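You operate a simulated robot arm through the tools that you are given. There is no shell and no other tool. Be economical: measure what you need, move in short steps, check, and stop when the job is done.

Carry out the task below with a simulated two-armed robot. There is one attempt and no reset: what you move stays moved.

TASK
Hold the multimeter on the top of the corner table steady with one hand and press the hold key to switch it on with the other.

It is judged by the outcome, as a careful person would: the job done as asked, and still so three seconds after it is handed in. It fails if anything else is knocked over, pushed out of place, dropped, spilled or broken.

THE ROBOT
Two 6-joint arms with three-finger grippers on one trunk, on a base that drives. Base frame: it is fixed to the floor where the robot stands at the start and does not move with it; the origin is under the middle of the robot, x ahead of it, y to its left, z up. Units: m, rad, N and s.
The left shoulder is at the start at [0.04, 0.148, 1.37], the right one opposite. With the tool pointing down near the work surface each hand reaches from about 0.3 to 0.52 m from the robot's upright axis, wherever it stands, measured 20 degrees to its own side. Places, roughly: hold key [0.6, 0.1, 0.8]. Payload 2.69 kg a hand.
The tool frame of a hand sits at the grasp point between the pads (the TCP): z along the fingers, y along the line on which they close. The tips reach 0.029 m beyond it. Largest opening 0.12 m; the body of the gripper starts 0.078 m behind the TCP.
Orientation is that of the tool frame in the base frame, as [roll, pitch, yaw] about the fixed x, y, z axes, in that order (R = Rz(yaw) Ry(pitch) Rx(roll)). With the fingers straight down and closing along the base's y, the tool's x points along the base's -x, its y along +y and its z along -z.

THE INTERFACE
- The arms move only by the tool drive_tool. It takes "left_increments", "right_increments" or both (then of equal length, played together; a hand with none holds still); each is text: rows parted by semicolons, each of 7 numbers parted by spaces: the shift along the tool's x, y, z in m, then the turn, a rotation vector about the tool's x, y, z in rad, then the opening in per cent of the stroke, from 0 (shut) to 100 (fully open). In form: tx ty tz rx ry rz fingers; .... A call has 1 to 10 rows; each row is the pose to reach, as a shift and turn from the pose commanded when the call began, along the tool's axes at that moment. A row lasts 0.2 s, in which the tool goes at most 0.05 m and 0.15 rad; a call with a longer step from one row to the next is refused whole, and so is a gripper value outside its range. A pose out of reach is approached as far as the arm can. The call stops where the force on the tool passes 40 N (or 10 N more than at its start, if that is more) or the arm is blocked; 0.2 s more then pass. Each finger halts on what it meets, pressing with about 23 N; the grip force reading is that of the motor and also rises with nothing between the fingers. The clock runs only during rows and for 0.2 s after the last one: add rows that repeat a pose to give the fingers time. It gives the time, the measured TCP pose, the force on the tool (base axes), the opening and the grip force at its end, in the units of the frame above (readings bear some noise), with the torque about the TCP (base axes, N m) and any sound that the robot's microphone picked up.
- Cameras (640 x 400 px; columns grow to the right, rows downward): "scene" is now at [0.1013, 0.0002, 1.5845]; the picture's right is [-0.01, -1.00, 0.00], its down [-0.70, 0.01, -0.71] and it looks along [0.71, -0.01, -0.70] (base axes); focal length 278 px, centre (320, 200). "left" rides on the left gripper at [0.063, 0, -0.104] in its tool frame; the picture's right is [0.00, 1.00, 0.00], its down [-0.83, 0.00, -0.56] and it looks along [-0.56, 0.00, 0.83] (tool axes); focal length 275 px, centre (320, 200). "right" rides on the right gripper at [0.063, 0, -0.104] in its tool frame; the picture's right is [0.01, 1.00, 0.00], its down [-0.83, 0.00, -0.56] and it looks along [-0.56, 0.00, 0.83] (tool axes); focal length 275 px, centre (320, 200). There is no depth. A picture from a camera that has moved, and an enlarged one, comes with that camera's place and axes in the base frame and with its lens.
- capture(camera): a new picture of that camera. The clock stands still meanwhile.
- slide_trunk(by): slides the trunk up (or, below 0, down) by that many m; the arms and the scene camera ride with it, the base frame stays. It gives what a move gives, with no picture.
- steer(legs): drives the robot by 1 to 6 legs, each [ahead, turn to the left] in m and rad, along the robot's own axes; the way and the turn of a leg run together, so that a leg with both is an arc; at most 1.5 m and 3.142 rad a leg. The arms and the cameras ride along, it lands a little off, and it stops where it bumps. It gives what a move gives.
- head_to(pan, tilt): turns the head with the scene camera to pan (to the left, within 1.501 rad either way) and tilt (down, from -0.506 to 1.204), counted from straight ahead of the robot. It gives what a move gives.
- close_up(camera, box): a new picture of the part [left, top, right, bottom] of that camera's present view, enlarged. The clock stands still meanwhile.
- sign_off(): hands the job in; it is judged then, once.

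Work in short steps. Places have to be worked out from the pictures, the camera data and where the tool is seen: move nearer, look again, correct. Check each grasp and each placing, and mend what went wrong. You have 120 turns and 92 pictures in all, those below and enlarged ones among them. Open the grippers and draw the arms clear of the work before you hand the job in, unless the task says otherwise; then end with one line.

The tools are called after ">>>" as name(argument=value, ...) on one line, values as JSON. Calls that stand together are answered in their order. drive_tool: Moves the arms, as the interface text tells. Its arguments: {"type":"object","properties":{"left_increments":{"type":"string"},"right_increments":{"type":"string"}},"required":[]} The other tools are called the same way: slide_trunk (by) slides the trunk up or down; steer (legs) drives the base; head_to (pan, tilt) turns the head that bears the scene camera; capture (camera) takes a picture; close_up (camera, box) takes an enlarged picture of a part of a camera's view; sign_off () hands the job in.

At the start:

```text
t: 0.0
left_tcp_pos: [0.4576, 0.3099, 1.0008]
left_tcp_rot: [-3.141, 0.0, -3.142]
left_contact_force: [-0.3, -0.4, 0.3]
left_moment: [0.02, -0.01, 0.0]
left_finger_gap: 0.1201
left_gripper_force: 0.0
right_tcp_pos: [0.5476, -0.1317, 1.1504]
right_tcp_rot: [-3.139, 0.001, 3.141]
right_contact_force: [-0.7, 0.3, 0.6]
right_moment: [0.01, -0.04, 0.0]
right_finger_gap: 0.1202
right_gripper_force: 0.1
trunk travel left (down, up): [-0.497, 0.0]
robot x, y, heading: [-0.0014, 0.0015, -0.001]
head pan, tilt: [-0.014, 0.782]
```

scene: 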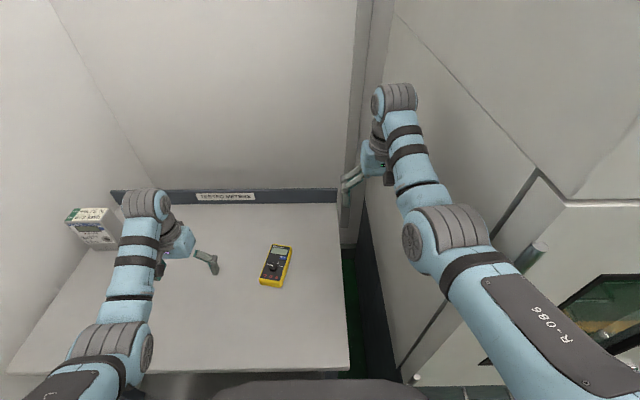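
right: 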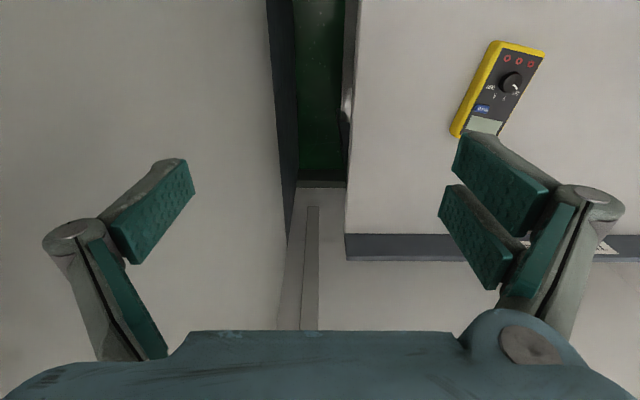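
left: 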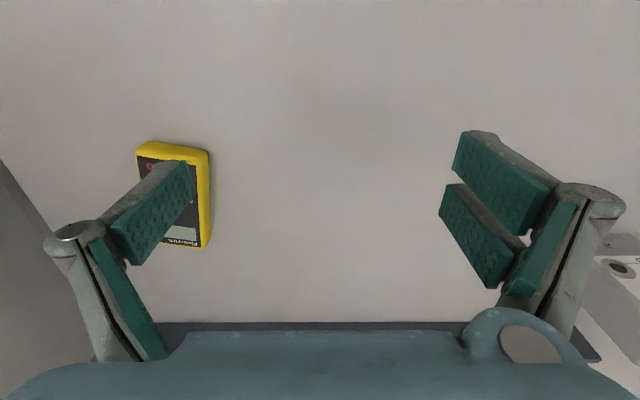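

The multimeter lies at about [0.6, 0.13, 0.8], with a wall or cabinet on the right. I'll take a close-up to find the key.

>>> close_up(camera="scene", box=[235, 230, 315, 300])

>>> close_up(camera="right", box=[440, 30, 560, 140])

```text
5.71 times, centred on (275, 265) of scene
camera zoom: at [0.1013, 0.0002, 1.5845], right [-0.01, -1.0, 0.0], down [-0.7, 0.01, -0.71], along [0.71, -0.01, -0.7], focal length 1588 px, centre (577, -171)
```

zoom: 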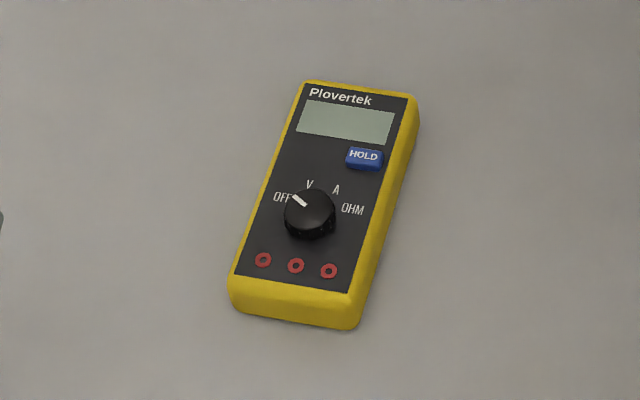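

```text
3.64 times, centred on (500, 85) of right
camera zoom: at [0.4843, -0.1333, 1.255], right [-0.01, 1.0, 0.0], down [0.83, 0.01, 0.56], along [0.56, 0.0, -0.83], focal length 1001 px, centre (-334, 618)
```

zoom: 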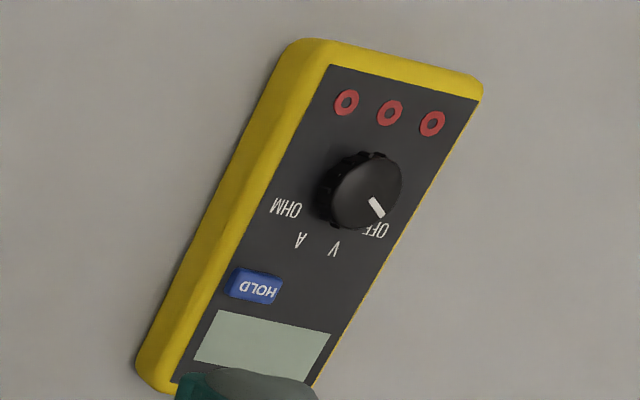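

The two views put the HOLD key at about [0.604, 0.113, 0.826]. The meter's long axis is at yaw of about -0.17, its centre is about [0.594, 0.132], and it is about 0.068 wide. I need to get closer and face it, so I'll check the clearance on the right and low down first.

>>> head_to(pan=-0.7, tilt=0.8)

>>> capture(camera="scene")

>>> head_to(pan=0.0, tilt=1.2)

>>> capture(camera="scene")

```text
t: 1.1
left_tcp_pos: [0.4568, 0.3098, 0.9999]
left_tcp_rot: [3.142, -0.001, -3.141]
left_contact_force: [-0.4, 0.0, 0.3]
left_moment: [0.01, 0.0, 0.01]
left_finger_gap: 0.1199
left_gripper_force: 0.1
right_tcp_pos: [0.5482, -0.1325, 1.1505]
right_tcp_rot: [-3.139, 0.003, -3.142]
right_contact_force: [0.1, 0.0, 0.2]
right_moment: [-0.02, 0.0, 0.03]
right_finger_gap: 0.1201
right_gripper_force: 0.0
trunk travel left (down, up): [-0.497, 0.0]
robot x, y, heading: [0.0011, 0.0016, 0.001]
head pan, tilt: [-0.7, 0.799]
```

```text
86 pictures are left
camera scene: at [0.0815, -0.0506, 1.583], right [-0.64, -0.77, 0.0], down [-0.55, 0.46, -0.7], along [0.53, -0.45, -0.72], focal length 278 px, centre (320, 200)
```

scene: 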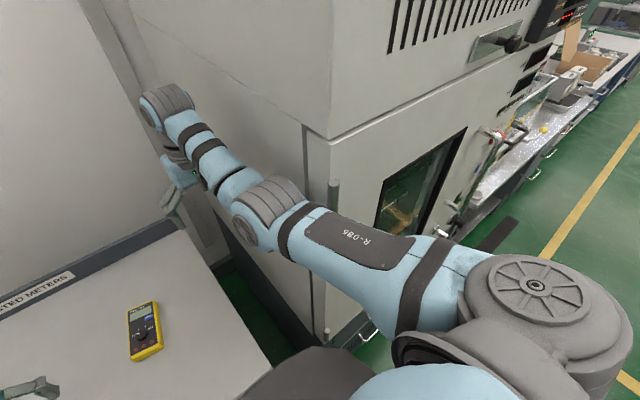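

```text
t: 2.1
left_tcp_pos: [0.4582, 0.3101, 0.9994]
left_tcp_rot: [-3.141, 0.0, 3.142]
left_contact_force: [0.4, -0.1, 0.1]
left_moment: [0.0, 0.02, 0.02]
left_finger_gap: 0.1199
left_gripper_force: 0.1
right_tcp_pos: [0.5477, -0.1321, 1.1505]
right_tcp_rot: [-3.14, 0.003, -3.141]
right_contact_force: [1.4, -0.3, 0.2]
right_moment: [0.01, 0.01, 0.02]
right_finger_gap: 0.1201
right_gripper_force: 0.0
trunk travel left (down, up): [-0.497, 0.0]
robot x, y, heading: [-0.0004, 0.0013, -0.002]
head pan, tilt: [0.0, 1.201]
```

```text
85 pictures are left
camera scene: at [0.0757, 0.0011, 1.5553], right [0.0, -1.0, 0.0], down [-0.93, 0.0, -0.36], along [0.36, 0.0, -0.93], focal length 278 px, centre (320, 200)
```

scene: 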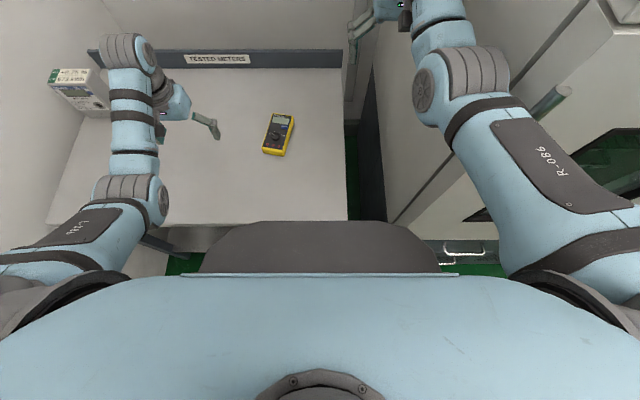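

The right upper arm is close to the cabinet corner. I'll bring the right hand left and back before I turn the base.

>>> drive_tool(right_increments="0.02 0.04 0 0 0 0 50; 0.04 0.08 0 0 0 0 0; 0.05 0.11 0 0 0 0 0; 0.05 0.11 0 0 0 0 0")

>>> steer(legs=[[0.0, 0.2]])

>>> head_to(pan=-0.2, tilt=1.2)

>>> capture(camera="scene")

```text
t: 3.1
left_tcp_pos: [0.4589, 0.3084, 1.0001]
left_tcp_rot: [3.142, 0.0, -3.141]
left_contact_force: [0.0, 0.5, 0.2]
left_moment: [0.01, 0.01, 0.02]
left_finger_gap: 0.1201
left_gripper_force: 0.1
right_tcp_pos: [0.5153, -0.0236, 1.1452]
right_tcp_rot: [-3.14, 0.003, -3.141]
right_contact_force: [-0.3, -0.2, -0.3]
right_moment: [0.01, 0.0, 0.02]
right_finger_gap: 0.0
right_gripper_force: 23.1
right hand out of reach, approached as far as the arm can: row 1, 2, 3, 4
trunk travel left (down, up): [-0.497, 0.0]
robot x, y, heading: [-0.0009, 0.0024, -0.003]
head pan, tilt: [0.0, 1.201]
```

```text
t: 4.3
left_tcp_pos: [0.3906, 0.3916, 0.9998]
left_tcp_rot: [3.14, -0.001, -2.947]
left_contact_force: [0.6, -0.4, 0.0]
left_moment: [-0.03, 0.0, 0.01]
left_finger_gap: 0.1199
left_gripper_force: 0.1
right_tcp_pos: [0.5103, 0.0761, 1.1458]
right_tcp_rot: [-3.14, 0.002, -2.945]
right_contact_force: [-0.5, -1.2, 0.9]
right_moment: [0.02, 0.0, -0.03]
right_finger_gap: 0.0
right_gripper_force: 22.4
trunk travel left (down, up): [-0.497, 0.0]
robot x, y, heading: [-0.0008, 0.0012, 0.195]
head pan, tilt: [0.0, 1.201]
```

```text
t: 5.0
left_tcp_pos: [0.389, 0.3941, 0.9997]
left_tcp_rot: [-3.141, 0.0, -2.946]
left_contact_force: [-0.9, -0.2, 0.3]
left_moment: [0.0, -0.01, 0.03]
left_finger_gap: 0.1199
left_gripper_force: 0.0
right_tcp_pos: [0.5084, 0.0768, 1.1467]
right_tcp_rot: [-3.142, 0.001, -2.946]
right_contact_force: [0.4, -0.5, -0.6]
right_moment: [0.01, -0.02, 0.02]
right_finger_gap: 0.0
right_gripper_force: 22.9
trunk travel left (down, up): [-0.497, 0.0]
robot x, y, heading: [-0.0046, -0.0016, 0.195]
head pan, tilt: [-0.201, 1.201]
```

```text
84 pictures are left
camera scene: at [0.0754, 0.0045, 1.5553], right [0.0, -1.0, 0.0], down [-0.93, 0.0, -0.36], along [0.36, 0.0, -0.93], focal length 278 px, centre (320, 200)
```

scene: 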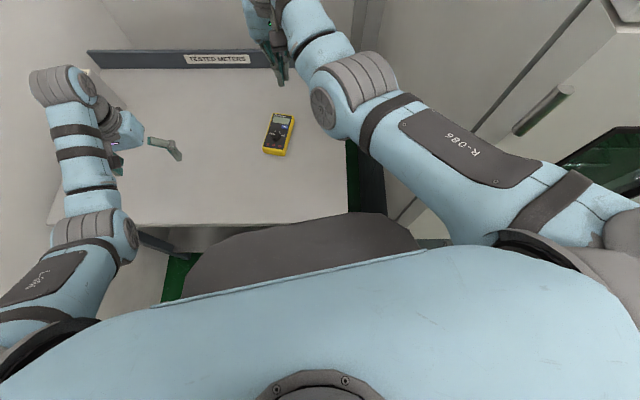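

The turn went fine. I'll creep ahead along the new heading toward the meter.

>>> steer(legs=[[0.06, 0.0]])

```text
t: 6.0
left_tcp_pos: [0.4409, 0.4035, 1.0024]
left_tcp_rot: [3.141, 0.01, -2.946]
left_contact_force: [2.0, 1.5, -0.3]
left_moment: [-0.11, 0.14, 0.01]
left_finger_gap: 0.1198
left_gripper_force: 0.1
right_tcp_pos: [0.5586, 0.088, 1.1493]
right_tcp_rot: [-3.138, 0.007, -2.948]
right_contact_force: [1.6, 2.5, 0.0]
right_moment: [-0.14, 0.15, 0.04]
right_finger_gap: 0.0
right_gripper_force: 23.2
trunk travel left (down, up): [-0.497, 0.0]
robot x, y, heading: [0.0598, 0.0136, 0.193]
head pan, tilt: [-0.201, 1.201]
```

There was no bump. I'll drive a little further.

>>> steer(legs=[[0.07, 0.0]])

>>> capture(camera="scene")

>>> capture(camera="left")

>>> capture(camera="right")

```text
t: 7.2
left_tcp_pos: [0.4783, 0.4034, 1.0002]
left_tcp_rot: [-3.141, 0.0, -2.972]
left_contact_force: [-0.3, -0.2, -0.2]
left_moment: [-0.02, 0.03, 0.02]
left_finger_gap: 0.1199
left_gripper_force: 0.0
right_tcp_pos: [0.5954, 0.089, 1.1445]
right_tcp_rot: [-3.138, -0.004, -2.972]
right_contact_force: [0.4, -0.5, -1.2]
right_moment: [0.02, 0.08, -0.03]
right_finger_gap: 0.0
right_gripper_force: 23.0
trunk travel left (down, up): [-0.497, 0.0]
robot x, y, heading: [0.0767, 0.0326, 0.153]
head pan, tilt: [-0.201, 1.201]
stopped in leg 1: the robot was blocked; the commanded pose is now the measured one
```

```text
83 pictures are left
camera scene: at [0.1599, 0.0332, 1.5549], right [-0.04, -1.0, 0.0], down [-0.93, 0.04, -0.36], along [0.36, -0.01, -0.93], focal length 278 px, centre (320, 200)
```

scene: 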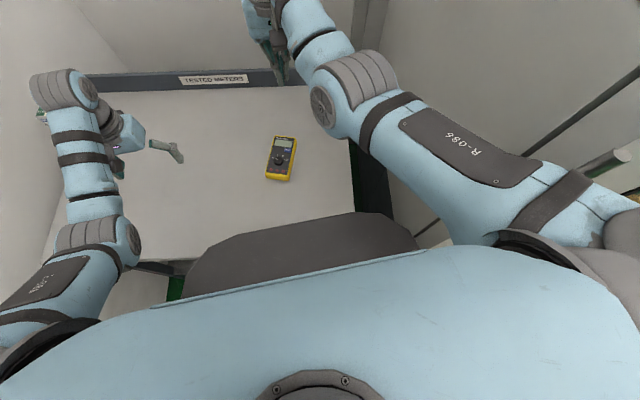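

```text
82 pictures are left
camera left: at [0.4161, 0.3933, 1.1045], right [-0.16, 0.99, 0.0], down [0.82, 0.14, 0.56], along [0.55, 0.09, -0.83], focal length 275 px, centre (320, 200)
```

left: 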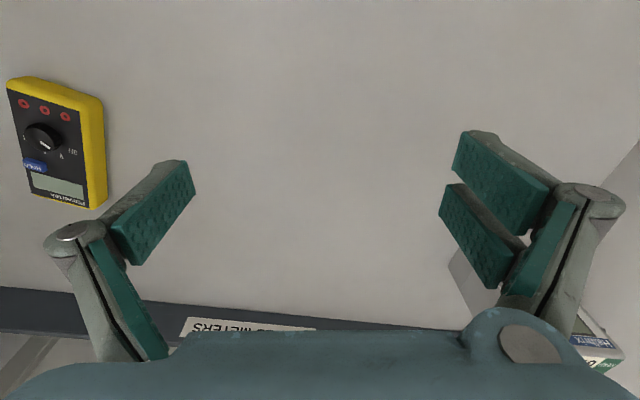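

```text
81 pictures are left
camera right: at [0.5335, 0.0768, 1.2505], right [-0.17, 0.98, 0.0], down [0.82, 0.15, 0.55], along [0.54, 0.09, -0.83], focal length 275 px, centre (320, 200)
```

right: 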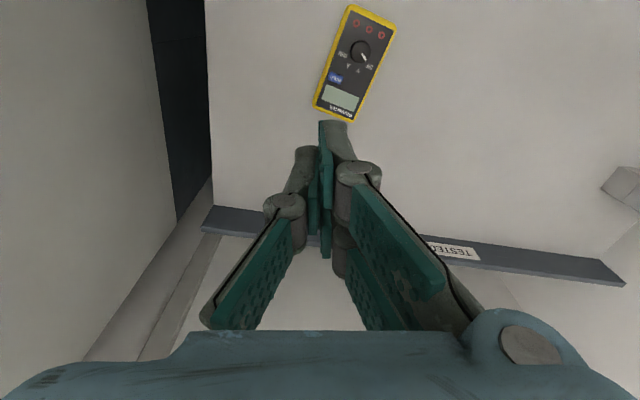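

The base is blocked at [0.077, 0.033], and the meter has not moved. I'll back off slightly, then lower the trunk a little and watch how it behaves near the table edge.

>>> steer(legs=[[-0.03, 0.03]])

>>> slide_trunk(by=-0.05)

>>> capture(camera="scene")

```text
t: 8.0
left_tcp_pos: [0.44, 0.4112, 0.9992]
left_tcp_rot: [-3.139, -0.002, -2.942]
left_contact_force: [0.4, -0.1, -1.1]
left_moment: [0.01, 0.11, 0.0]
left_finger_gap: 0.12
left_gripper_force: 0.0
right_tcp_pos: [0.5662, 0.1022, 1.1443]
right_tcp_rot: [-3.136, -0.005, -2.94]
right_contact_force: [1.1, -0.7, -1.8]
right_moment: [0.02, 0.07, 0.02]
right_finger_gap: 0.0
right_gripper_force: 22.5
trunk travel left (down, up): [-0.497, 0.0]
robot x, y, heading: [0.045, 0.0252, 0.187]
head pan, tilt: [-0.201, 1.201]
```

```text
t: 8.9
left_tcp_pos: [0.4336, 0.4113, 0.9522]
left_tcp_rot: [-3.141, 0.007, -2.943]
left_contact_force: [-0.5, 0.3, 0.1]
left_moment: [0.01, 0.0, 0.0]
left_finger_gap: 0.12
left_gripper_force: 0.0
right_tcp_pos: [0.5602, 0.1005, 1.0998]
right_tcp_rot: [-3.136, 0.0, -2.94]
right_contact_force: [0.2, 0.6, -1.0]
right_moment: [-0.02, 0.0, -0.01]
right_finger_gap: 0.0
right_gripper_force: 23.5
trunk travel left (down, up): [-0.447, 0.05]
robot x, y, heading: [0.0523, 0.0276, 0.191]
head pan, tilt: [-0.201, 1.201]
```

```text
80 pictures are left
camera scene: at [0.1238, 0.0319, 1.5061], right [-0.01, -1.0, 0.0], down [-0.93, 0.01, -0.36], along [0.36, 0.0, -0.93], focal length 278 px, centre (320, 200)
```

scene: 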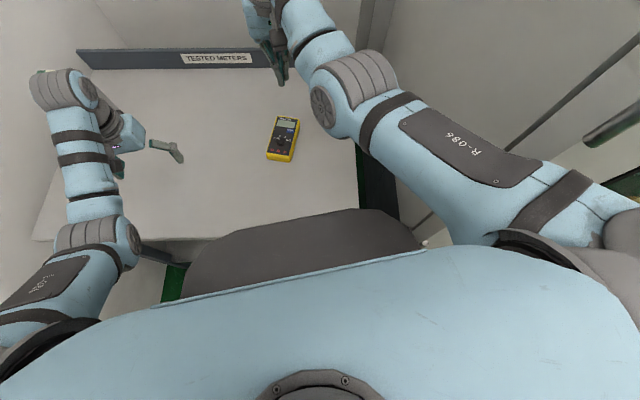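

I need to know whether the dark chest part moves with the trunk. I'll take close-ups before and after another small slide.

>>> close_up(camera="scene", box=[160, 190, 440, 320])

>>> slide_trunk(by=-0.03)

>>> close_up(camera="scene", box=[160, 190, 440, 320])

```text
2.29 times, centred on (300, 255) of scene
camera zoom: at [0.1238, 0.0319, 1.5061], right [-0.01, -1.0, 0.0], down [-0.93, 0.01, -0.36], along [0.36, 0.0, -0.93], focal length 635 px, centre (366, 74)
```

zoom: 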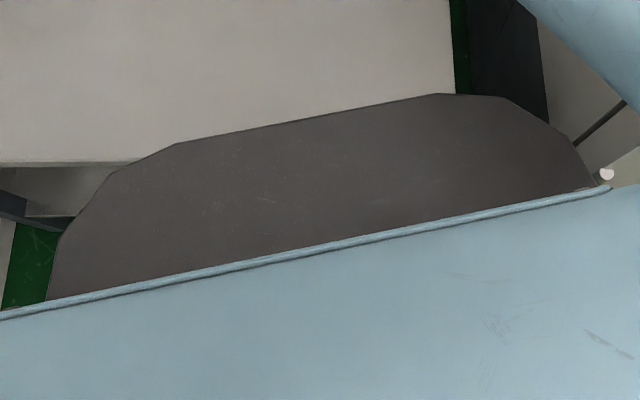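

```text
t: 9.7
left_tcp_pos: [0.433, 0.4107, 0.9222]
left_tcp_rot: [-3.139, 0.005, -2.943]
left_contact_force: [0.8, 0.1, 0.5]
left_moment: [0.04, 0.02, 0.02]
left_finger_gap: 0.12
left_gripper_force: 0.1
right_tcp_pos: [0.56, 0.0998, 1.0674]
right_tcp_rot: [-3.137, 0.0, -2.941]
right_contact_force: [0.0, 0.0, 0.6]
right_moment: [0.0, -0.02, -0.05]
right_finger_gap: 0.0001
right_gripper_force: 23.1
trunk travel left (down, up): [-0.417, 0.08]
robot x, y, heading: [0.0511, 0.0276, 0.192]
head pan, tilt: [-0.201, 1.201]
```

```text
2.29 times, centred on (300, 255) of scene
camera zoom: at [0.124, 0.0318, 1.4758], right [-0.01, -1.0, 0.0], down [-0.93, 0.01, -0.36], along [0.36, 0.0, -0.93], focal length 635 px, centre (366, 74)
```

zoom: 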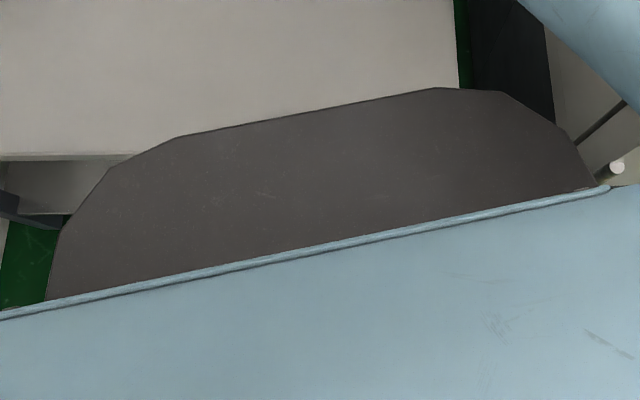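

The dark part belongs to the base and does not slide, so the trunk can be lowered safely. First I'll raise the left hand and shift it forward and right, and turn it to match the meter's yaw, so its tips clear the table.

>>> drive_tool(left_increments="-0.009 -0.028 -0.026 0 0 0.074 100; -0.017 -0.056 -0.052 0 0 0.148 100; -0.026 -0.085 -0.078 0 0 0.222 100; -0.034 -0.113 -0.104 0 0 0.296 100; -0.043 -0.141 -0.13 0 0 0.37 100")

```text
t: 10.9
left_tcp_pos: [0.5495, 0.2805, 1.0329]
left_tcp_rot: [3.141, 0.003, 2.97]
left_contact_force: [-0.7, -0.6, 0.8]
left_moment: [0.04, 0.01, -0.03]
left_finger_gap: 0.1201
left_gripper_force: 0.0
left hand out of reach, approached as far as the arm can: row 1, 2, 3, 4, 5
right_tcp_pos: [0.5602, 0.0989, 1.0679]
right_tcp_rot: [-3.139, -0.002, -2.941]
right_contact_force: [0.2, -0.6, 0.9]
right_moment: [0.03, 0.04, 0.01]
right_finger_gap: 0.0
right_gripper_force: 22.6
trunk travel left (down, up): [-0.417, 0.08]
robot x, y, heading: [0.0472, 0.0277, 0.19]
head pan, tilt: [-0.201, 1.201]
```

The left hand is clear. I'll lower the trunk by 0.12.

>>> slide_trunk(by=-0.12)

>>> head_to(pan=-0.05, tilt=0.95)

>>> capture(camera="scene")

>>> capture(camera="left")

>>> capture(camera="right")

```text
t: 12.4
left_tcp_pos: [0.5475, 0.2823, 0.9128]
left_tcp_rot: [3.141, 0.003, 2.97]
left_contact_force: [-1.4, 0.0, -0.1]
left_moment: [0.05, 0.0, 0.0]
left_finger_gap: 0.1199
left_gripper_force: 0.0
right_tcp_pos: [0.56, 0.0987, 0.9473]
right_tcp_rot: [-3.135, 0.001, -2.941]
right_contact_force: [0.8, -0.2, -0.5]
right_moment: [0.04, 0.02, -0.02]
right_finger_gap: 0.0
right_gripper_force: 23.2
trunk travel left (down, up): [-0.297, 0.2]
robot x, y, heading: [0.05, 0.0295, 0.188]
head pan, tilt: [-0.201, 1.201]
```

```text
t: 13.2
left_tcp_pos: [0.5472, 0.2828, 0.9121]
left_tcp_rot: [-3.141, 0.003, 2.971]
left_contact_force: [0.8, 0.1, -0.2]
left_moment: [0.02, 0.02, -0.01]
left_finger_gap: 0.1203
left_gripper_force: 0.1
right_tcp_pos: [0.5593, 0.1003, 0.9481]
right_tcp_rot: [-3.136, 0.002, -2.942]
right_contact_force: [-0.4, 0.1, 0.2]
right_moment: [-0.01, 0.0, 0.01]
right_finger_gap: 0.0
right_gripper_force: 23.1
trunk travel left (down, up): [-0.297, 0.2]
robot x, y, heading: [0.0483, 0.0267, 0.187]
head pan, tilt: [-0.051, 0.949]
```

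```text
77 pictures are left
camera scene: at [0.1404, 0.0423, 1.3717], right [0.14, -0.99, 0.0], down [-0.81, -0.11, -0.58], along [0.58, 0.08, -0.81], focal length 278 px, centre (320, 200)
```

scene: 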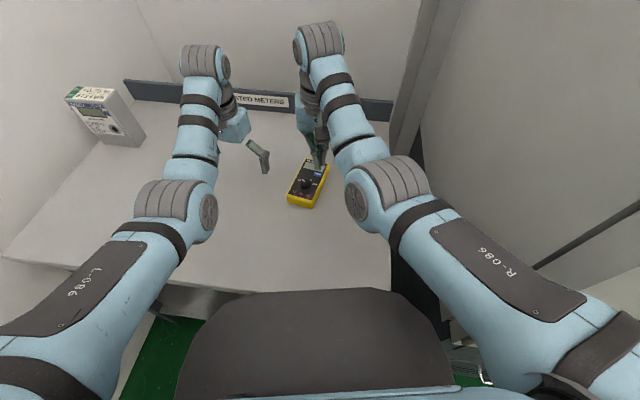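

```text
76 pictures are left
camera left: at [0.4845, 0.2934, 1.0164], right [0.17, 0.98, 0.0], down [0.82, -0.14, 0.56], along [0.55, -0.1, -0.83], focal length 275 px, centre (320, 200)
```

left: 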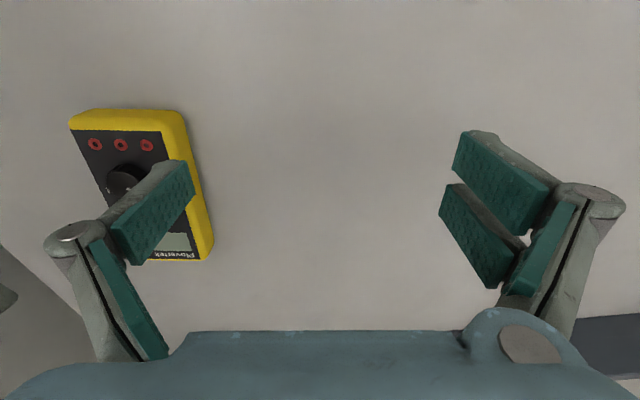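

```text
75 pictures are left
camera right: at [0.4978, 0.0862, 1.0527], right [-0.2, 0.98, -0.01], down [0.81, 0.17, 0.56], along [0.55, 0.11, -0.83], focal length 275 px, centre (320, 200)
```

right: 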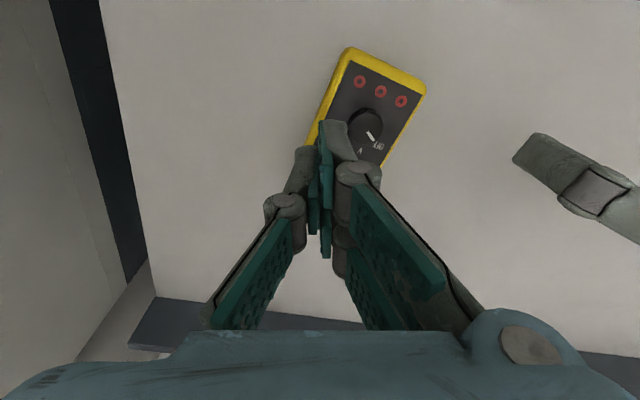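

Both elbows hang below the wrists, so tilting the hands makes the reach easier. The left hand will lean back toward the robot and the right hand will lean out to the right, which keeps the wrists apart. I'll raise the trunk a little and then set the right hand's hover pose.

>>> slide_trunk(by=0.07)

>>> drive_tool(right_increments="-0.015 -0.013 0.013 -0.117 0 0 0; -0.03 -0.027 0.027 -0.234 0 0 0; -0.047 -0.040 0.04 -0.35 0 0 0; -0.047 -0.040 0.04 -0.35 0 0 0")

>>> capture(camera="right")

>>> capture(camera="scene")

```text
t: 14.2
left_tcp_pos: [0.5469, 0.2823, 0.9823]
left_tcp_rot: [-3.141, 0.003, 2.969]
left_contact_force: [-0.2, 0.1, -0.1]
left_moment: [-0.01, -0.03, -0.03]
left_finger_gap: 0.1199
left_gripper_force: 0.1
right_tcp_pos: [0.559, 0.0998, 1.0179]
right_tcp_rot: [-3.136, 0.0, -2.941]
right_contact_force: [0.0, -0.3, 0.9]
right_moment: [0.02, 0.03, 0.0]
right_finger_gap: 0.0
right_gripper_force: 22.9
trunk travel left (down, up): [-0.367, 0.13]
robot x, y, heading: [0.0487, 0.0298, 0.192]
head pan, tilt: [-0.051, 0.949]
```

```text
t: 15.2
left_tcp_pos: [0.5468, 0.2832, 0.9819]
left_tcp_rot: [-3.14, 0.003, 2.97]
left_contact_force: [0.5, 0.6, 0.4]
left_moment: [-0.04, -0.02, -0.03]
left_finger_gap: 0.12
left_gripper_force: 0.1
right_tcp_pos: [0.6145, 0.0688, 0.9759]
right_tcp_rot: [2.796, 0.001, -2.942]
right_contact_force: [0.9, 0.2, -0.3]
right_moment: [-0.01, 0.0, 0.01]
right_finger_gap: 0.0001
right_gripper_force: 23.3
trunk travel left (down, up): [-0.367, 0.13]
robot x, y, heading: [0.049, 0.0322, 0.187]
head pan, tilt: [-0.051, 0.949]
```

```text
74 pictures are left
camera right: at [0.5596, 0.0195, 1.0754], right [-0.19, 0.92, 0.34], down [0.85, -0.02, 0.53], along [0.49, 0.39, -0.78], focal length 275 px, centre (320, 200)
```

right: 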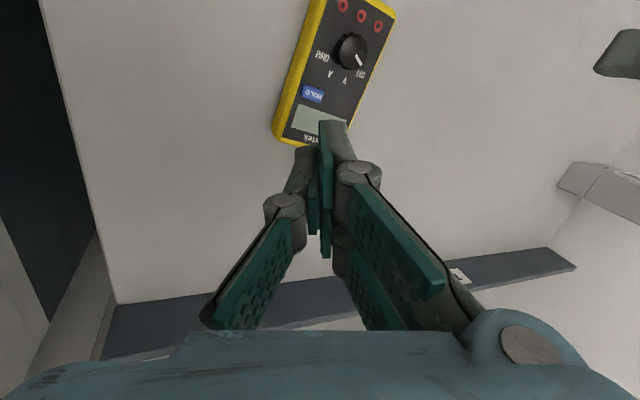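

```text
73 pictures are left
camera scene: at [0.1402, 0.0427, 1.4415], right [0.14, -0.99, 0.0], down [-0.81, -0.11, -0.58], along [0.58, 0.08, -0.81], focal length 278 px, centre (320, 200)
```

scene: 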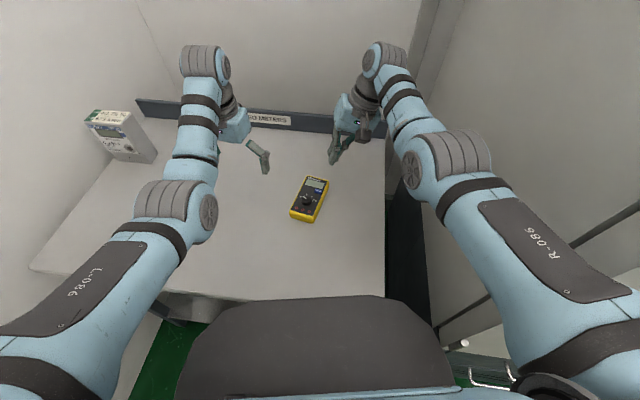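

The right hand reached its hover, and its camera again places the key at [0.602, 0.113]. Next I'll move the left hand over the lower end of the meter, pitched forward by 0.5.

>>> drive_tool(left_increments="0.004 -0.035 0.01 0 -0.125 0 100; 0.008 -0.07 0.02 0 -0.25 0 100; 0.012 -0.105 0.035 0 -0.375 0 100; 0.016 -0.141 0.05 0 -0.5 0 100; 0.016 -0.141 0.05 0 -0.5 0 100")

>>> capture(camera="left")

>>> capture(camera="scene")

```text
t: 16.3
left_tcp_pos: [0.5258, 0.2593, 0.9303]
left_tcp_rot: [2.979, 0.491, 2.962]
left_contact_force: [-0.2, 0.4, 0.3]
left_moment: [-0.02, 0.01, 0.01]
left_finger_gap: 0.1203
left_gripper_force: 0.1
left hand out of reach, approached as far as the arm can: row 1, 4, 5
right_tcp_pos: [0.6136, 0.0695, 0.9781]
right_tcp_rot: [2.798, 0.001, -2.941]
right_contact_force: [0.0, -0.6, 0.6]
right_moment: [-0.03, -0.02, 0.01]
right_finger_gap: 0.0
right_gripper_force: 23.2
trunk travel left (down, up): [-0.367, 0.13]
robot x, y, heading: [0.0477, 0.0251, 0.189]
head pan, tilt: [-0.051, 0.949]
stopped in row 5 (left hand): the arm was blocked; the commanded pose is now the measured one
```

```text
72 pictures are left
camera left: at [0.4196, 0.2614, 0.9919], right [0.1, 0.98, 0.15], down [0.45, -0.18, 0.87], along [0.89, -0.03, -0.46], focal length 275 px, centre (320, 200)
```

left: 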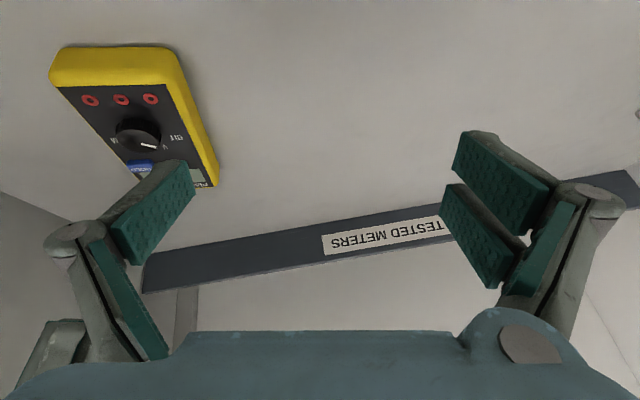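

```text
71 pictures are left
camera scene: at [0.1402, 0.0437, 1.4415], right [0.14, -0.99, 0.0], down [-0.81, -0.11, -0.58], along [0.58, 0.08, -0.81], focal length 278 px, centre (320, 200)
```

scene: 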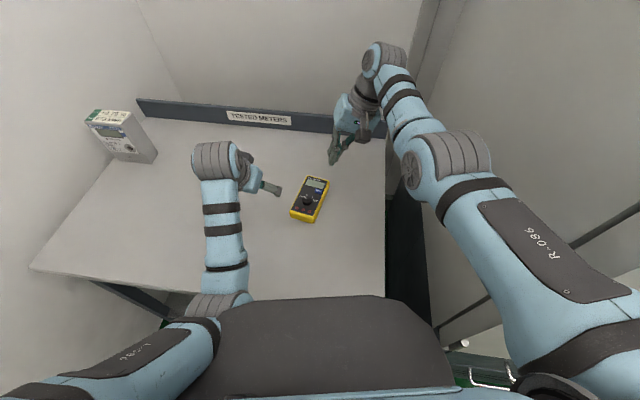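

The left arm is blocked because its elbow sits too low near the base and table edge. I'll raise the trunk a bit, reduce the left pitch to 0.25 and level the hand.

>>> slide_trunk(by=0.05)

>>> drive_tool(left_increments="0 0 -0.01 0.08 0.12 0.006 100; 0 0 -0.01 0.157 0.2376 0.012 100; 0 -0.04 -0.01 0.157 0.2376 0.012 100; 0 -0.08 0 0.157 0.2376 0.012 100; 0.001 -0.118 0.0145 0.157 0.2376 0.012 100; 0.001 -0.118 0.0145 0.157 0.2376 0.012 100")

>>> capture(camera="left")

>>> capture(camera="scene")

```text
t: 17.2
left_tcp_pos: [0.5258, 0.258, 0.9808]
left_tcp_rot: [2.98, 0.49, 2.963]
left_contact_force: [0.4, 0.0, 0.0]
left_moment: [-0.02, -0.02, 0.0]
left_finger_gap: 0.1197
left_gripper_force: 0.2
right_tcp_pos: [0.6142, 0.0686, 1.0272]
right_tcp_rot: [2.796, 0.0, -2.94]
right_contact_force: [-0.1, -0.3, 0.1]
right_moment: [-0.01, 0.01, -0.02]
right_finger_gap: 0.0001
right_gripper_force: 22.9
trunk travel left (down, up): [-0.417, 0.08]
robot x, y, heading: [0.0479, 0.0267, 0.19]
head pan, tilt: [-0.051, 0.949]
```

```text
t: 18.8
left_tcp_pos: [0.5317, 0.2173, 0.9387]
left_tcp_rot: [3.064, 0.232, 3.008]
left_contact_force: [0.2, -0.5, 0.8]
left_moment: [-0.02, -0.01, 0.01]
left_finger_gap: 0.12
left_gripper_force: 0.1
left hand out of reach, approached as far as the arm can: row 5, 6
right_tcp_pos: [0.6125, 0.0687, 1.0287]
right_tcp_rot: [2.796, -0.002, -2.941]
right_contact_force: [-0.1, 0.6, 0.2]
right_moment: [-0.01, -0.02, 0.02]
right_finger_gap: 0.0
right_gripper_force: 23.0
trunk travel left (down, up): [-0.417, 0.08]
robot x, y, heading: [0.0468, 0.0279, 0.194]
head pan, tilt: [-0.051, 0.949]
stopped in row 6 (left hand): the arm was blocked; the commanded pose is now the measured one
```

```text
70 pictures are left
camera left: at [0.4458, 0.2208, 1.0259], right [0.12, 0.99, 0.08], down [0.67, -0.14, 0.73], along [0.73, -0.04, -0.68], focal length 275 px, centre (320, 200)
```

left: 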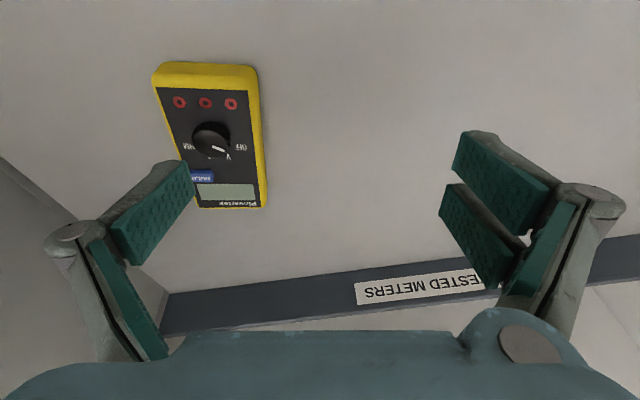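

```text
69 pictures are left
camera scene: at [0.14, 0.0418, 1.4922], right [0.14, -0.99, 0.0], down [-0.81, -0.11, -0.58], along [0.58, 0.08, -0.81], focal length 278 px, centre (320, 200)
```

scene: 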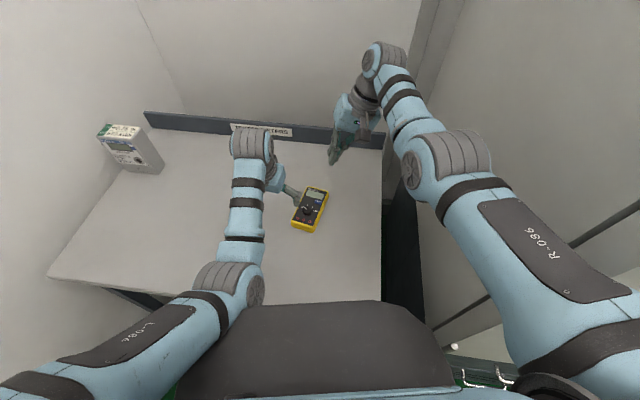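

The left elbow is being pushed into the pedestal when the hand is straight ahead. I'll raise the trunk and turn the base slightly right, which puts the meter more on the left arm's side.

>>> slide_trunk(by=0.05)

>>> steer(legs=[[0.0, -0.12]])

```text
t: 19.7
left_tcp_pos: [0.5313, 0.218, 0.9881]
left_tcp_rot: [3.065, 0.231, 3.009]
left_contact_force: [0.4, -0.4, -0.1]
left_moment: [0.01, 0.02, -0.01]
left_finger_gap: 0.1199
left_gripper_force: 0.0
right_tcp_pos: [0.6151, 0.0694, 1.0781]
right_tcp_rot: [2.798, 0.001, -2.941]
right_contact_force: [-0.3, -0.3, 0.0]
right_moment: [0.0, -0.03, 0.01]
right_finger_gap: 0.0002
right_gripper_force: 23.1
trunk travel left (down, up): [-0.467, 0.03]
robot x, y, heading: [0.0493, 0.032, 0.188]
head pan, tilt: [-0.051, 0.949]
```

```text
t: 20.7
left_tcp_pos: [0.549, 0.1608, 0.9876]
left_tcp_rot: [3.069, 0.23, 2.89]
left_contact_force: [-0.4, 1.2, -0.4]
left_moment: [-0.06, 0.02, -0.01]
left_finger_gap: 0.1198
left_gripper_force: 0.0
right_tcp_pos: [0.6149, 0.0032, 1.0771]
right_tcp_rot: [2.8, 0.002, -3.059]
right_contact_force: [-0.4, 0.1, -0.5]
right_moment: [-0.02, -0.02, 0.04]
right_finger_gap: 0.0
right_gripper_force: 22.8
trunk travel left (down, up): [-0.467, 0.03]
robot x, y, heading: [0.0479, 0.0277, 0.075]
head pan, tilt: [-0.051, 0.949]
```

Next I'll level and align the left hand with the meter and bring it to hover at about [0.53, 0.143, 0.92].

>>> drive_tool(left_increments="0.015 -0.013 0.03 0.027 -0.009 -0.039 100; 0.029 -0.0267 0.061 0.053 -0.0174 -0.078 100; 0.029 -0.0267 0.061 0.053 -0.0174 -0.078 100")

>>> capture(camera="left")

>>> capture(camera="scene")

```text
t: 21.5
left_tcp_pos: [0.5422, 0.1581, 0.9284]
left_tcp_rot: [3.106, 0.267, 2.976]
left_contact_force: [0.5, 0.3, -0.3]
left_moment: [-0.02, 0.02, -0.01]
left_finger_gap: 0.1201
left_gripper_force: 0.0
right_tcp_pos: [0.6162, -0.0001, 1.0783]
right_tcp_rot: [2.795, 0.0, -3.06]
right_contact_force: [-0.4, 0.8, -1.0]
right_moment: [0.04, -0.01, 0.0]
right_finger_gap: 0.0001
right_gripper_force: 22.7
trunk travel left (down, up): [-0.467, 0.03]
robot x, y, heading: [0.0472, 0.0295, 0.071]
head pan, tilt: [-0.051, 0.949]
```

```text
68 pictures are left
camera left: at [0.455, 0.1692, 1.0129], right [0.16, 0.99, 0.03], down [0.64, -0.13, 0.76], along [0.75, -0.1, -0.65], focal length 275 px, centre (320, 200)
```

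left: 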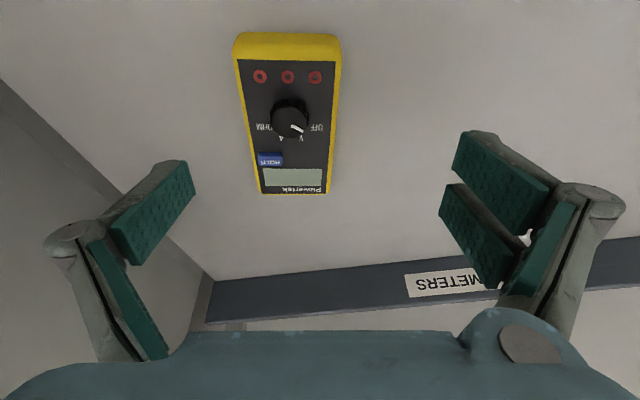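

```text
67 pictures are left
camera scene: at [0.1416, 0.0311, 1.5426], right [0.02, -1.0, 0.0], down [-0.81, -0.02, -0.58], along [0.58, 0.01, -0.81], focal length 278 px, centre (320, 200)
```

scene: 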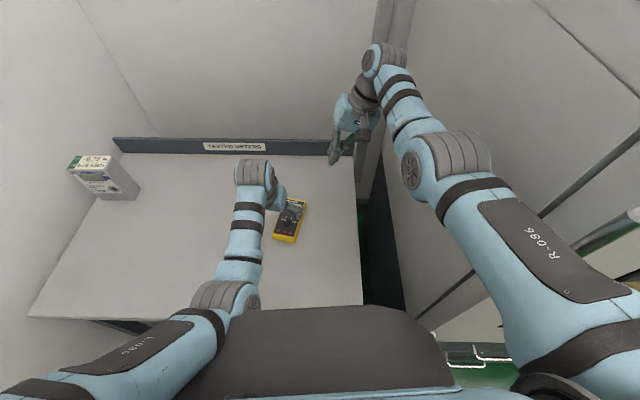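

The left hand stopped a bit short of its target. I'll hold for a moment to see whether it was lag.

>>> drive_tool(left_increments="0 0 0 0 0 0 100; 0 0 0 0 0 0 100")

```text
t: 22.1
left_tcp_pos: [0.5388, 0.1598, 0.925]
left_tcp_rot: [3.107, 0.26, 2.977]
left_contact_force: [-0.2, 0.5, -0.6]
left_moment: [-0.02, -0.02, 0.03]
left_finger_gap: 0.1199
left_gripper_force: 0.1
right_tcp_pos: [0.6148, 0.0015, 1.0773]
right_tcp_rot: [2.796, 0.001, -3.06]
right_contact_force: [-0.4, 0.0, 0.3]
right_moment: [0.0, 0.05, 0.01]
right_finger_gap: 0.0
right_gripper_force: 23.4
trunk travel left (down, up): [-0.467, 0.03]
robot x, y, heading: [0.0494, 0.0303, 0.071]
head pan, tilt: [-0.051, 0.949]
```

The left elbow is limited by the trunk bulk and the hand is 1–2 cm short in y. Turning the base another 0.07 to the right should fix that, so I'll turn and recheck.

>>> steer(legs=[[0.0, -0.08]])

```text
t: 23.0
left_tcp_pos: [0.5462, 0.1235, 0.9219]
left_tcp_rot: [3.107, 0.254, 2.9]
left_contact_force: [-0.3, 0.9, -0.2]
left_moment: [-0.04, 0.02, -0.04]
left_finger_gap: 0.12
left_gripper_force: 0.1
right_tcp_pos: [0.6112, -0.0412, 1.0777]
right_tcp_rot: [2.8, 0.001, -3.136]
right_contact_force: [0.7, -0.8, 0.1]
right_moment: [-0.01, -0.05, 0.0]
right_finger_gap: 0.0001
right_gripper_force: 23.1
trunk travel left (down, up): [-0.467, 0.03]
robot x, y, heading: [0.0517, 0.0279, -0.008]
head pan, tilt: [-0.051, 0.949]
```

Now I'll recentre the left hand and align its yaw.

>>> drive_tool(left_increments="0.007 0.017 0 0.015 0 -0.035 100; 0.014 0.034 0 0.03 0 -0.07 100; 0.014 0.034 0 0.03 0 -0.07 100")

>>> capture(camera="left")

```text
t: 23.8
left_tcp_pos: [0.5427, 0.1601, 0.921]
left_tcp_rot: [-3.129, 0.255, 2.974]
left_contact_force: [0.2, -0.3, -0.8]
left_moment: [-0.03, 0.03, 0.03]
left_finger_gap: 0.1199
left_gripper_force: 0.1
right_tcp_pos: [0.6124, -0.0428, 1.0775]
right_tcp_rot: [2.796, -0.001, -3.136]
right_contact_force: [0.6, 0.1, 0.7]
right_moment: [0.02, -0.03, 0.02]
right_finger_gap: 0.0
right_gripper_force: 22.6
trunk travel left (down, up): [-0.467, 0.03]
robot x, y, heading: [0.0517, 0.027, -0.006]
head pan, tilt: [-0.051, 0.949]
```

```text
66 pictures are left
camera left: at [0.4569, 0.1761, 1.0063], right [0.17, 0.98, -0.01], down [0.66, -0.11, 0.75], along [0.73, -0.14, -0.66], focal length 275 px, centre (320, 200)
```

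left: 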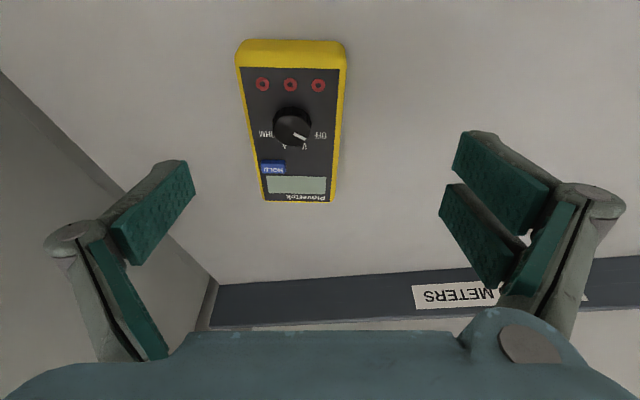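

The left hand arrived freely. The meter's centreline is 0.02 to the right in the tool frame and 0.04 rad off in yaw, and the table is at z of about 0.79. I'll correct and descend part of the way.

>>> drive_tool(left_increments="0.008 -0.011 0 0 0 0.037 100; 0.015 -0.0205 0.015 0 0 0.037 100; 0.015 -0.0205 0.03 0 0 0.037 100; 0.015 -0.0205 0.045 0 0 0.037 100; 0.015 -0.0205 0.045 0 0 0.037 100")

>>> capture(camera="left")

```text
t: 25.0
left_tcp_pos: [0.5352, 0.1378, 0.8742]
left_tcp_rot: [-3.138, 0.256, 2.934]
left_contact_force: [-0.6, 0.6, 0.7]
left_moment: [-0.01, 0.04, -0.05]
left_finger_gap: 0.1199
left_gripper_force: 0.0
right_tcp_pos: [0.6102, -0.0424, 1.0789]
right_tcp_rot: [2.798, 0.0, -3.136]
right_contact_force: [0.7, 0.2, -0.2]
right_moment: [-0.02, 0.02, -0.02]
right_finger_gap: 0.0002
right_gripper_force: 23.2
trunk travel left (down, up): [-0.467, 0.03]
robot x, y, heading: [0.0505, 0.0275, -0.009]
head pan, tilt: [-0.051, 0.949]
```

```text
65 pictures are left
camera left: at [0.4498, 0.1563, 0.9596], right [0.21, 0.98, 0.0], down [0.65, -0.14, 0.75], along [0.73, -0.16, -0.66], focal length 275 px, centre (320, 200)
```

left: 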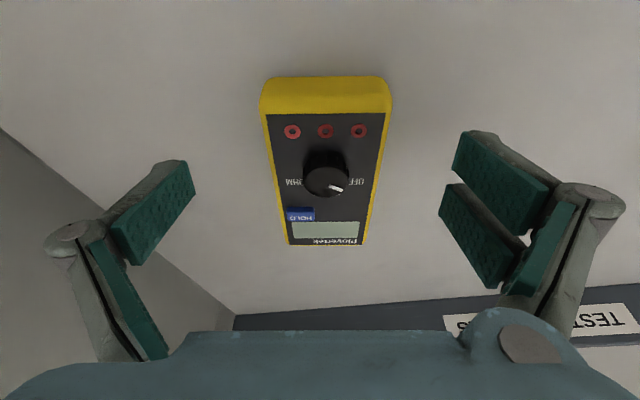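

The left hand is centred above the meter. Before gripping, I'll check that the right hand can reach its hover above the key.

>>> drive_tool(right_increments="0.001 0.012 0.04 0 0 0 0; 0.002 0.024 0.08 0 0 0 0; 0.004 0.036 0.12 0 0 0 0; 0.005 0.048 0.16 0 0 0 0; 0.006 0.06 0.199 0 0 0 0; 0.006 0.06 0.199 0 0 0 0")

>>> capture(camera="right")

>>> capture(camera="scene")

```text
t: 26.4
left_tcp_pos: [0.5353, 0.1389, 0.8748]
left_tcp_rot: [-3.14, 0.255, 2.935]
left_contact_force: [0.0, 0.7, 0.0]
left_moment: [0.02, -0.01, 0.0]
left_finger_gap: 0.12
left_gripper_force: 0.1
right_tcp_pos: [0.5609, 0.043, 0.9374]
right_tcp_rot: [2.795, 0.0, -3.136]
right_contact_force: [-0.1, 0.1, 0.5]
right_moment: [0.0, 0.02, -0.03]
right_finger_gap: 0.0002
right_gripper_force: 23.1
right hand out of reach, approached as far as the arm can: row 2, 3, 4, 5, 6
trunk travel left (down, up): [-0.467, 0.03]
robot x, y, heading: [0.0487, 0.026, -0.012]
head pan, tilt: [-0.051, 0.949]
```

```text
64 pictures are left
camera right: at [0.4978, 0.0049, 1.0375], right [-0.01, 0.94, 0.34], down [0.83, -0.18, 0.52], along [0.56, 0.29, -0.78], focal length 275 px, centre (320, 200)
```

right: 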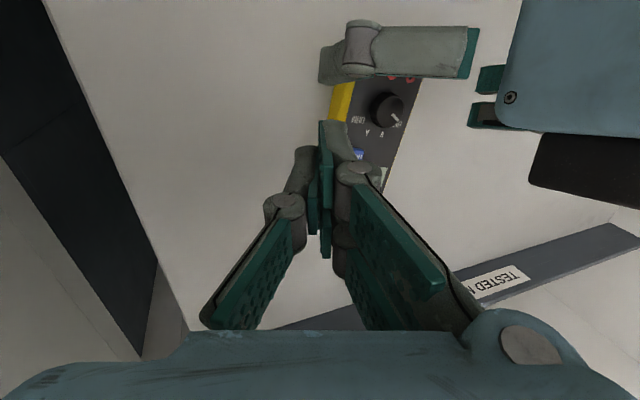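

```text
63 pictures are left
camera scene: at [0.1413, 0.0238, 1.5426], right [-0.06, -1.0, 0.0], down [-0.81, 0.05, -0.58], along [0.58, -0.03, -0.81], focal length 278 px, centre (320, 200)
```

scene: 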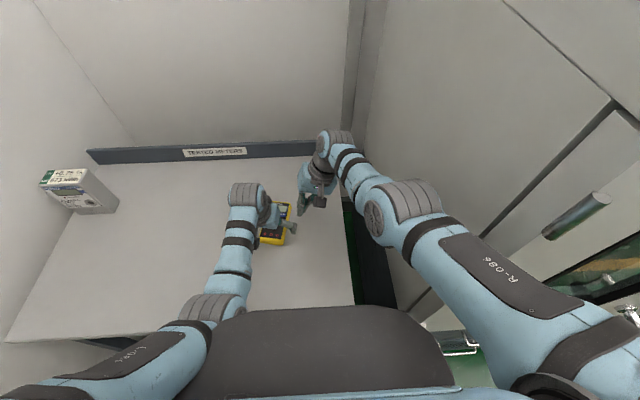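

The right hand falls 5–6 cm short at this distance, so the base must move closer. I'll lift the left hand and creep forward at the present heading.

>>> drive_tool(left_increments="0 0 -0.03 0 0 0 100; 0 0 -0.06 0 0 0 100")

>>> steer(legs=[[0.03, 0.0]])

```text
t: 27.0
left_tcp_pos: [0.5211, 0.1457, 0.9332]
left_tcp_rot: [3.137, 0.255, 2.935]
left_contact_force: [0.1, 0.1, -0.3]
left_moment: [-0.04, -0.01, 0.03]
left_finger_gap: 0.1199
left_gripper_force: 0.0
right_tcp_pos: [0.5612, 0.0426, 0.939]
right_tcp_rot: [2.797, 0.0, -3.136]
right_contact_force: [0.3, 0.6, -0.3]
right_moment: [0.03, -0.02, -0.02]
right_finger_gap: 0.0001
right_gripper_force: 22.8
trunk travel left (down, up): [-0.467, 0.03]
robot x, y, heading: [0.0514, 0.0271, -0.006]
head pan, tilt: [-0.051, 0.949]
```

```text
t: 27.8
left_tcp_pos: [0.5448, 0.1457, 0.9363]
left_tcp_rot: [3.139, 0.263, 2.935]
left_contact_force: [-1.1, -0.7, 0.1]
left_moment: [-0.02, -0.06, 0.01]
left_finger_gap: 0.1199
left_gripper_force: 0.2
right_tcp_pos: [0.5842, 0.0417, 0.9429]
right_tcp_rot: [2.795, 0.008, -3.137]
right_contact_force: [-1.4, -1.1, 0.9]
right_moment: [0.01, -0.07, -0.03]
right_finger_gap: 0.0001
right_gripper_force: 22.3
trunk travel left (down, up): [-0.467, 0.03]
robot x, y, heading: [0.079, 0.028, -0.008]
head pan, tilt: [-0.051, 0.949]
```

No bump yet, so I'll creep a little more.

>>> steer(legs=[[0.02, 0.0]])

```text
t: 28.5
left_tcp_pos: [0.5497, 0.1466, 0.9346]
left_tcp_rot: [3.135, 0.26, 2.936]
left_contact_force: [-0.4, -0.2, -0.8]
left_moment: [-0.02, -0.01, 0.0]
left_finger_gap: 0.1201
left_gripper_force: 0.1
right_tcp_pos: [0.5888, 0.0424, 0.9401]
right_tcp_rot: [2.796, 0.003, -3.136]
right_contact_force: [-0.4, -0.2, 0.0]
right_moment: [-0.05, -0.03, -0.04]
right_finger_gap: 0.0
right_gripper_force: 23.3
trunk travel left (down, up): [-0.467, 0.03]
robot x, y, heading: [0.0761, 0.027, -0.008]
head pan, tilt: [-0.051, 0.949]
stopped in leg 1: the robot was blocked; the commanded pose is now the measured one
```

The base limit is at x of about 0.077, flat against the table. The plan is trunk down 0.05, then the right hand leaned about 0.45 to the right and pitched 0.25 forward, with the fingers open 4 cm so the inner fingertip does the pressing.

>>> slide_trunk(by=-0.05)

>>> drive_tool(right_increments="0 0.005 -0.004 -0.03 -0.08 0 10; 0 0.01 -0.008 -0.07 -0.17 0 33; 0.004 0.017 -0.01 -0.1 -0.25 0 33; 0.004 0.017 -0.01 -0.1 -0.25 0 33")

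>>> capture(camera="right")

>>> capture(camera="left")

>>> capture(camera="scene")

```text
t: 29.4
left_tcp_pos: [0.5515, 0.1451, 0.8811]
left_tcp_rot: [3.135, 0.256, 2.935]
left_contact_force: [0.2, -0.4, -0.4]
left_moment: [-0.02, 0.02, -0.03]
left_finger_gap: 0.1202
left_gripper_force: 0.2
right_tcp_pos: [0.5906, 0.0427, 0.8884]
right_tcp_rot: [2.797, 0.0, -3.137]
right_contact_force: [0.0, -0.1, 0.9]
right_moment: [0.02, 0.0, 0.02]
right_finger_gap: 0.0
right_gripper_force: 22.9
trunk travel left (down, up): [-0.417, 0.08]
robot x, y, heading: [0.0803, 0.0243, -0.01]
head pan, tilt: [-0.051, 0.949]
```

```text
t: 30.6
left_tcp_pos: [0.5512, 0.1476, 0.8828]
left_tcp_rot: [3.136, 0.258, 2.937]
left_contact_force: [0.7, -0.1, 0.5]
left_moment: [-0.02, -0.02, 0.02]
left_finger_gap: 0.12
left_gripper_force: 0.0
right_tcp_pos: [0.6014, 0.0223, 0.9061]
right_tcp_rot: [2.724, 0.257, 3.028]
right_contact_force: [0.3, 0.7, 0.3]
right_moment: [-0.02, 0.0, -0.05]
right_finger_gap: 0.0397
right_gripper_force: 0.0
trunk travel left (down, up): [-0.417, 0.08]
robot x, y, heading: [0.0796, 0.025, -0.006]
head pan, tilt: [-0.051, 0.949]
stopped in row 4 (right hand): the arm was blocked; the commanded pose is now the measured one
```

```text
62 pictures are left
camera right: at [0.5128, -0.0103, 0.9827], right [0.0, 0.92, 0.39], down [0.64, -0.3, 0.71], along [0.77, 0.25, -0.59], focal length 275 px, centre (320, 200)
```

right: 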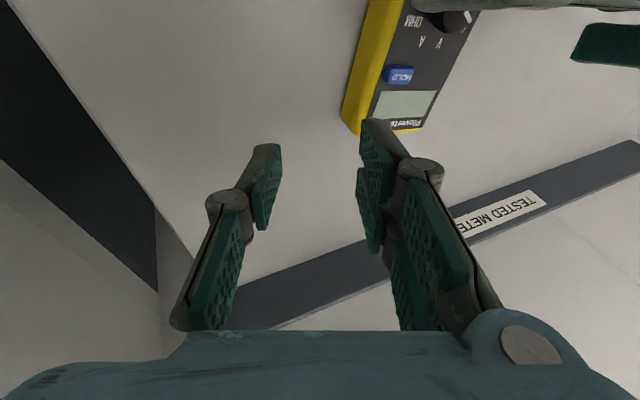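

```text
61 pictures are left
camera left: at [0.4656, 0.1642, 0.9675], right [0.21, 0.98, 0.01], down [0.65, -0.14, 0.75], along [0.73, -0.15, -0.66], focal length 275 px, centre (320, 200)
```

left: 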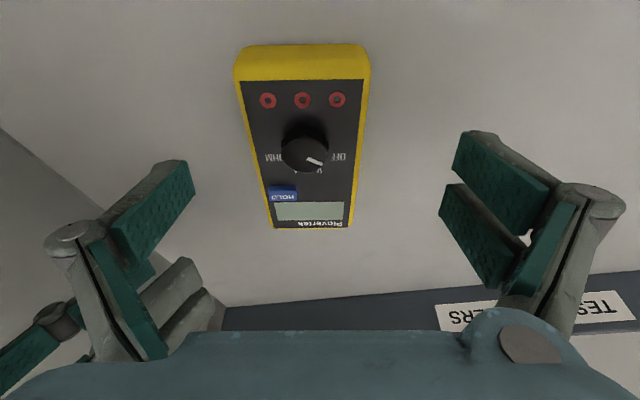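

```text
60 pictures are left
camera scene: at [0.1708, 0.0241, 1.4922], right [-0.06, -1.0, 0.0], down [-0.81, 0.05, -0.58], along [0.58, -0.03, -0.81], focal length 278 px, centre (320, 200)
```

scene: 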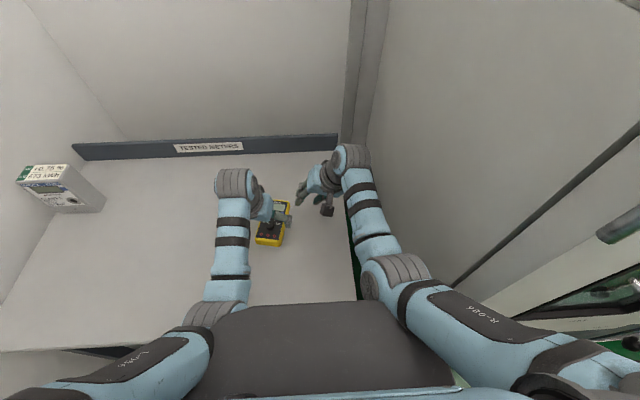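

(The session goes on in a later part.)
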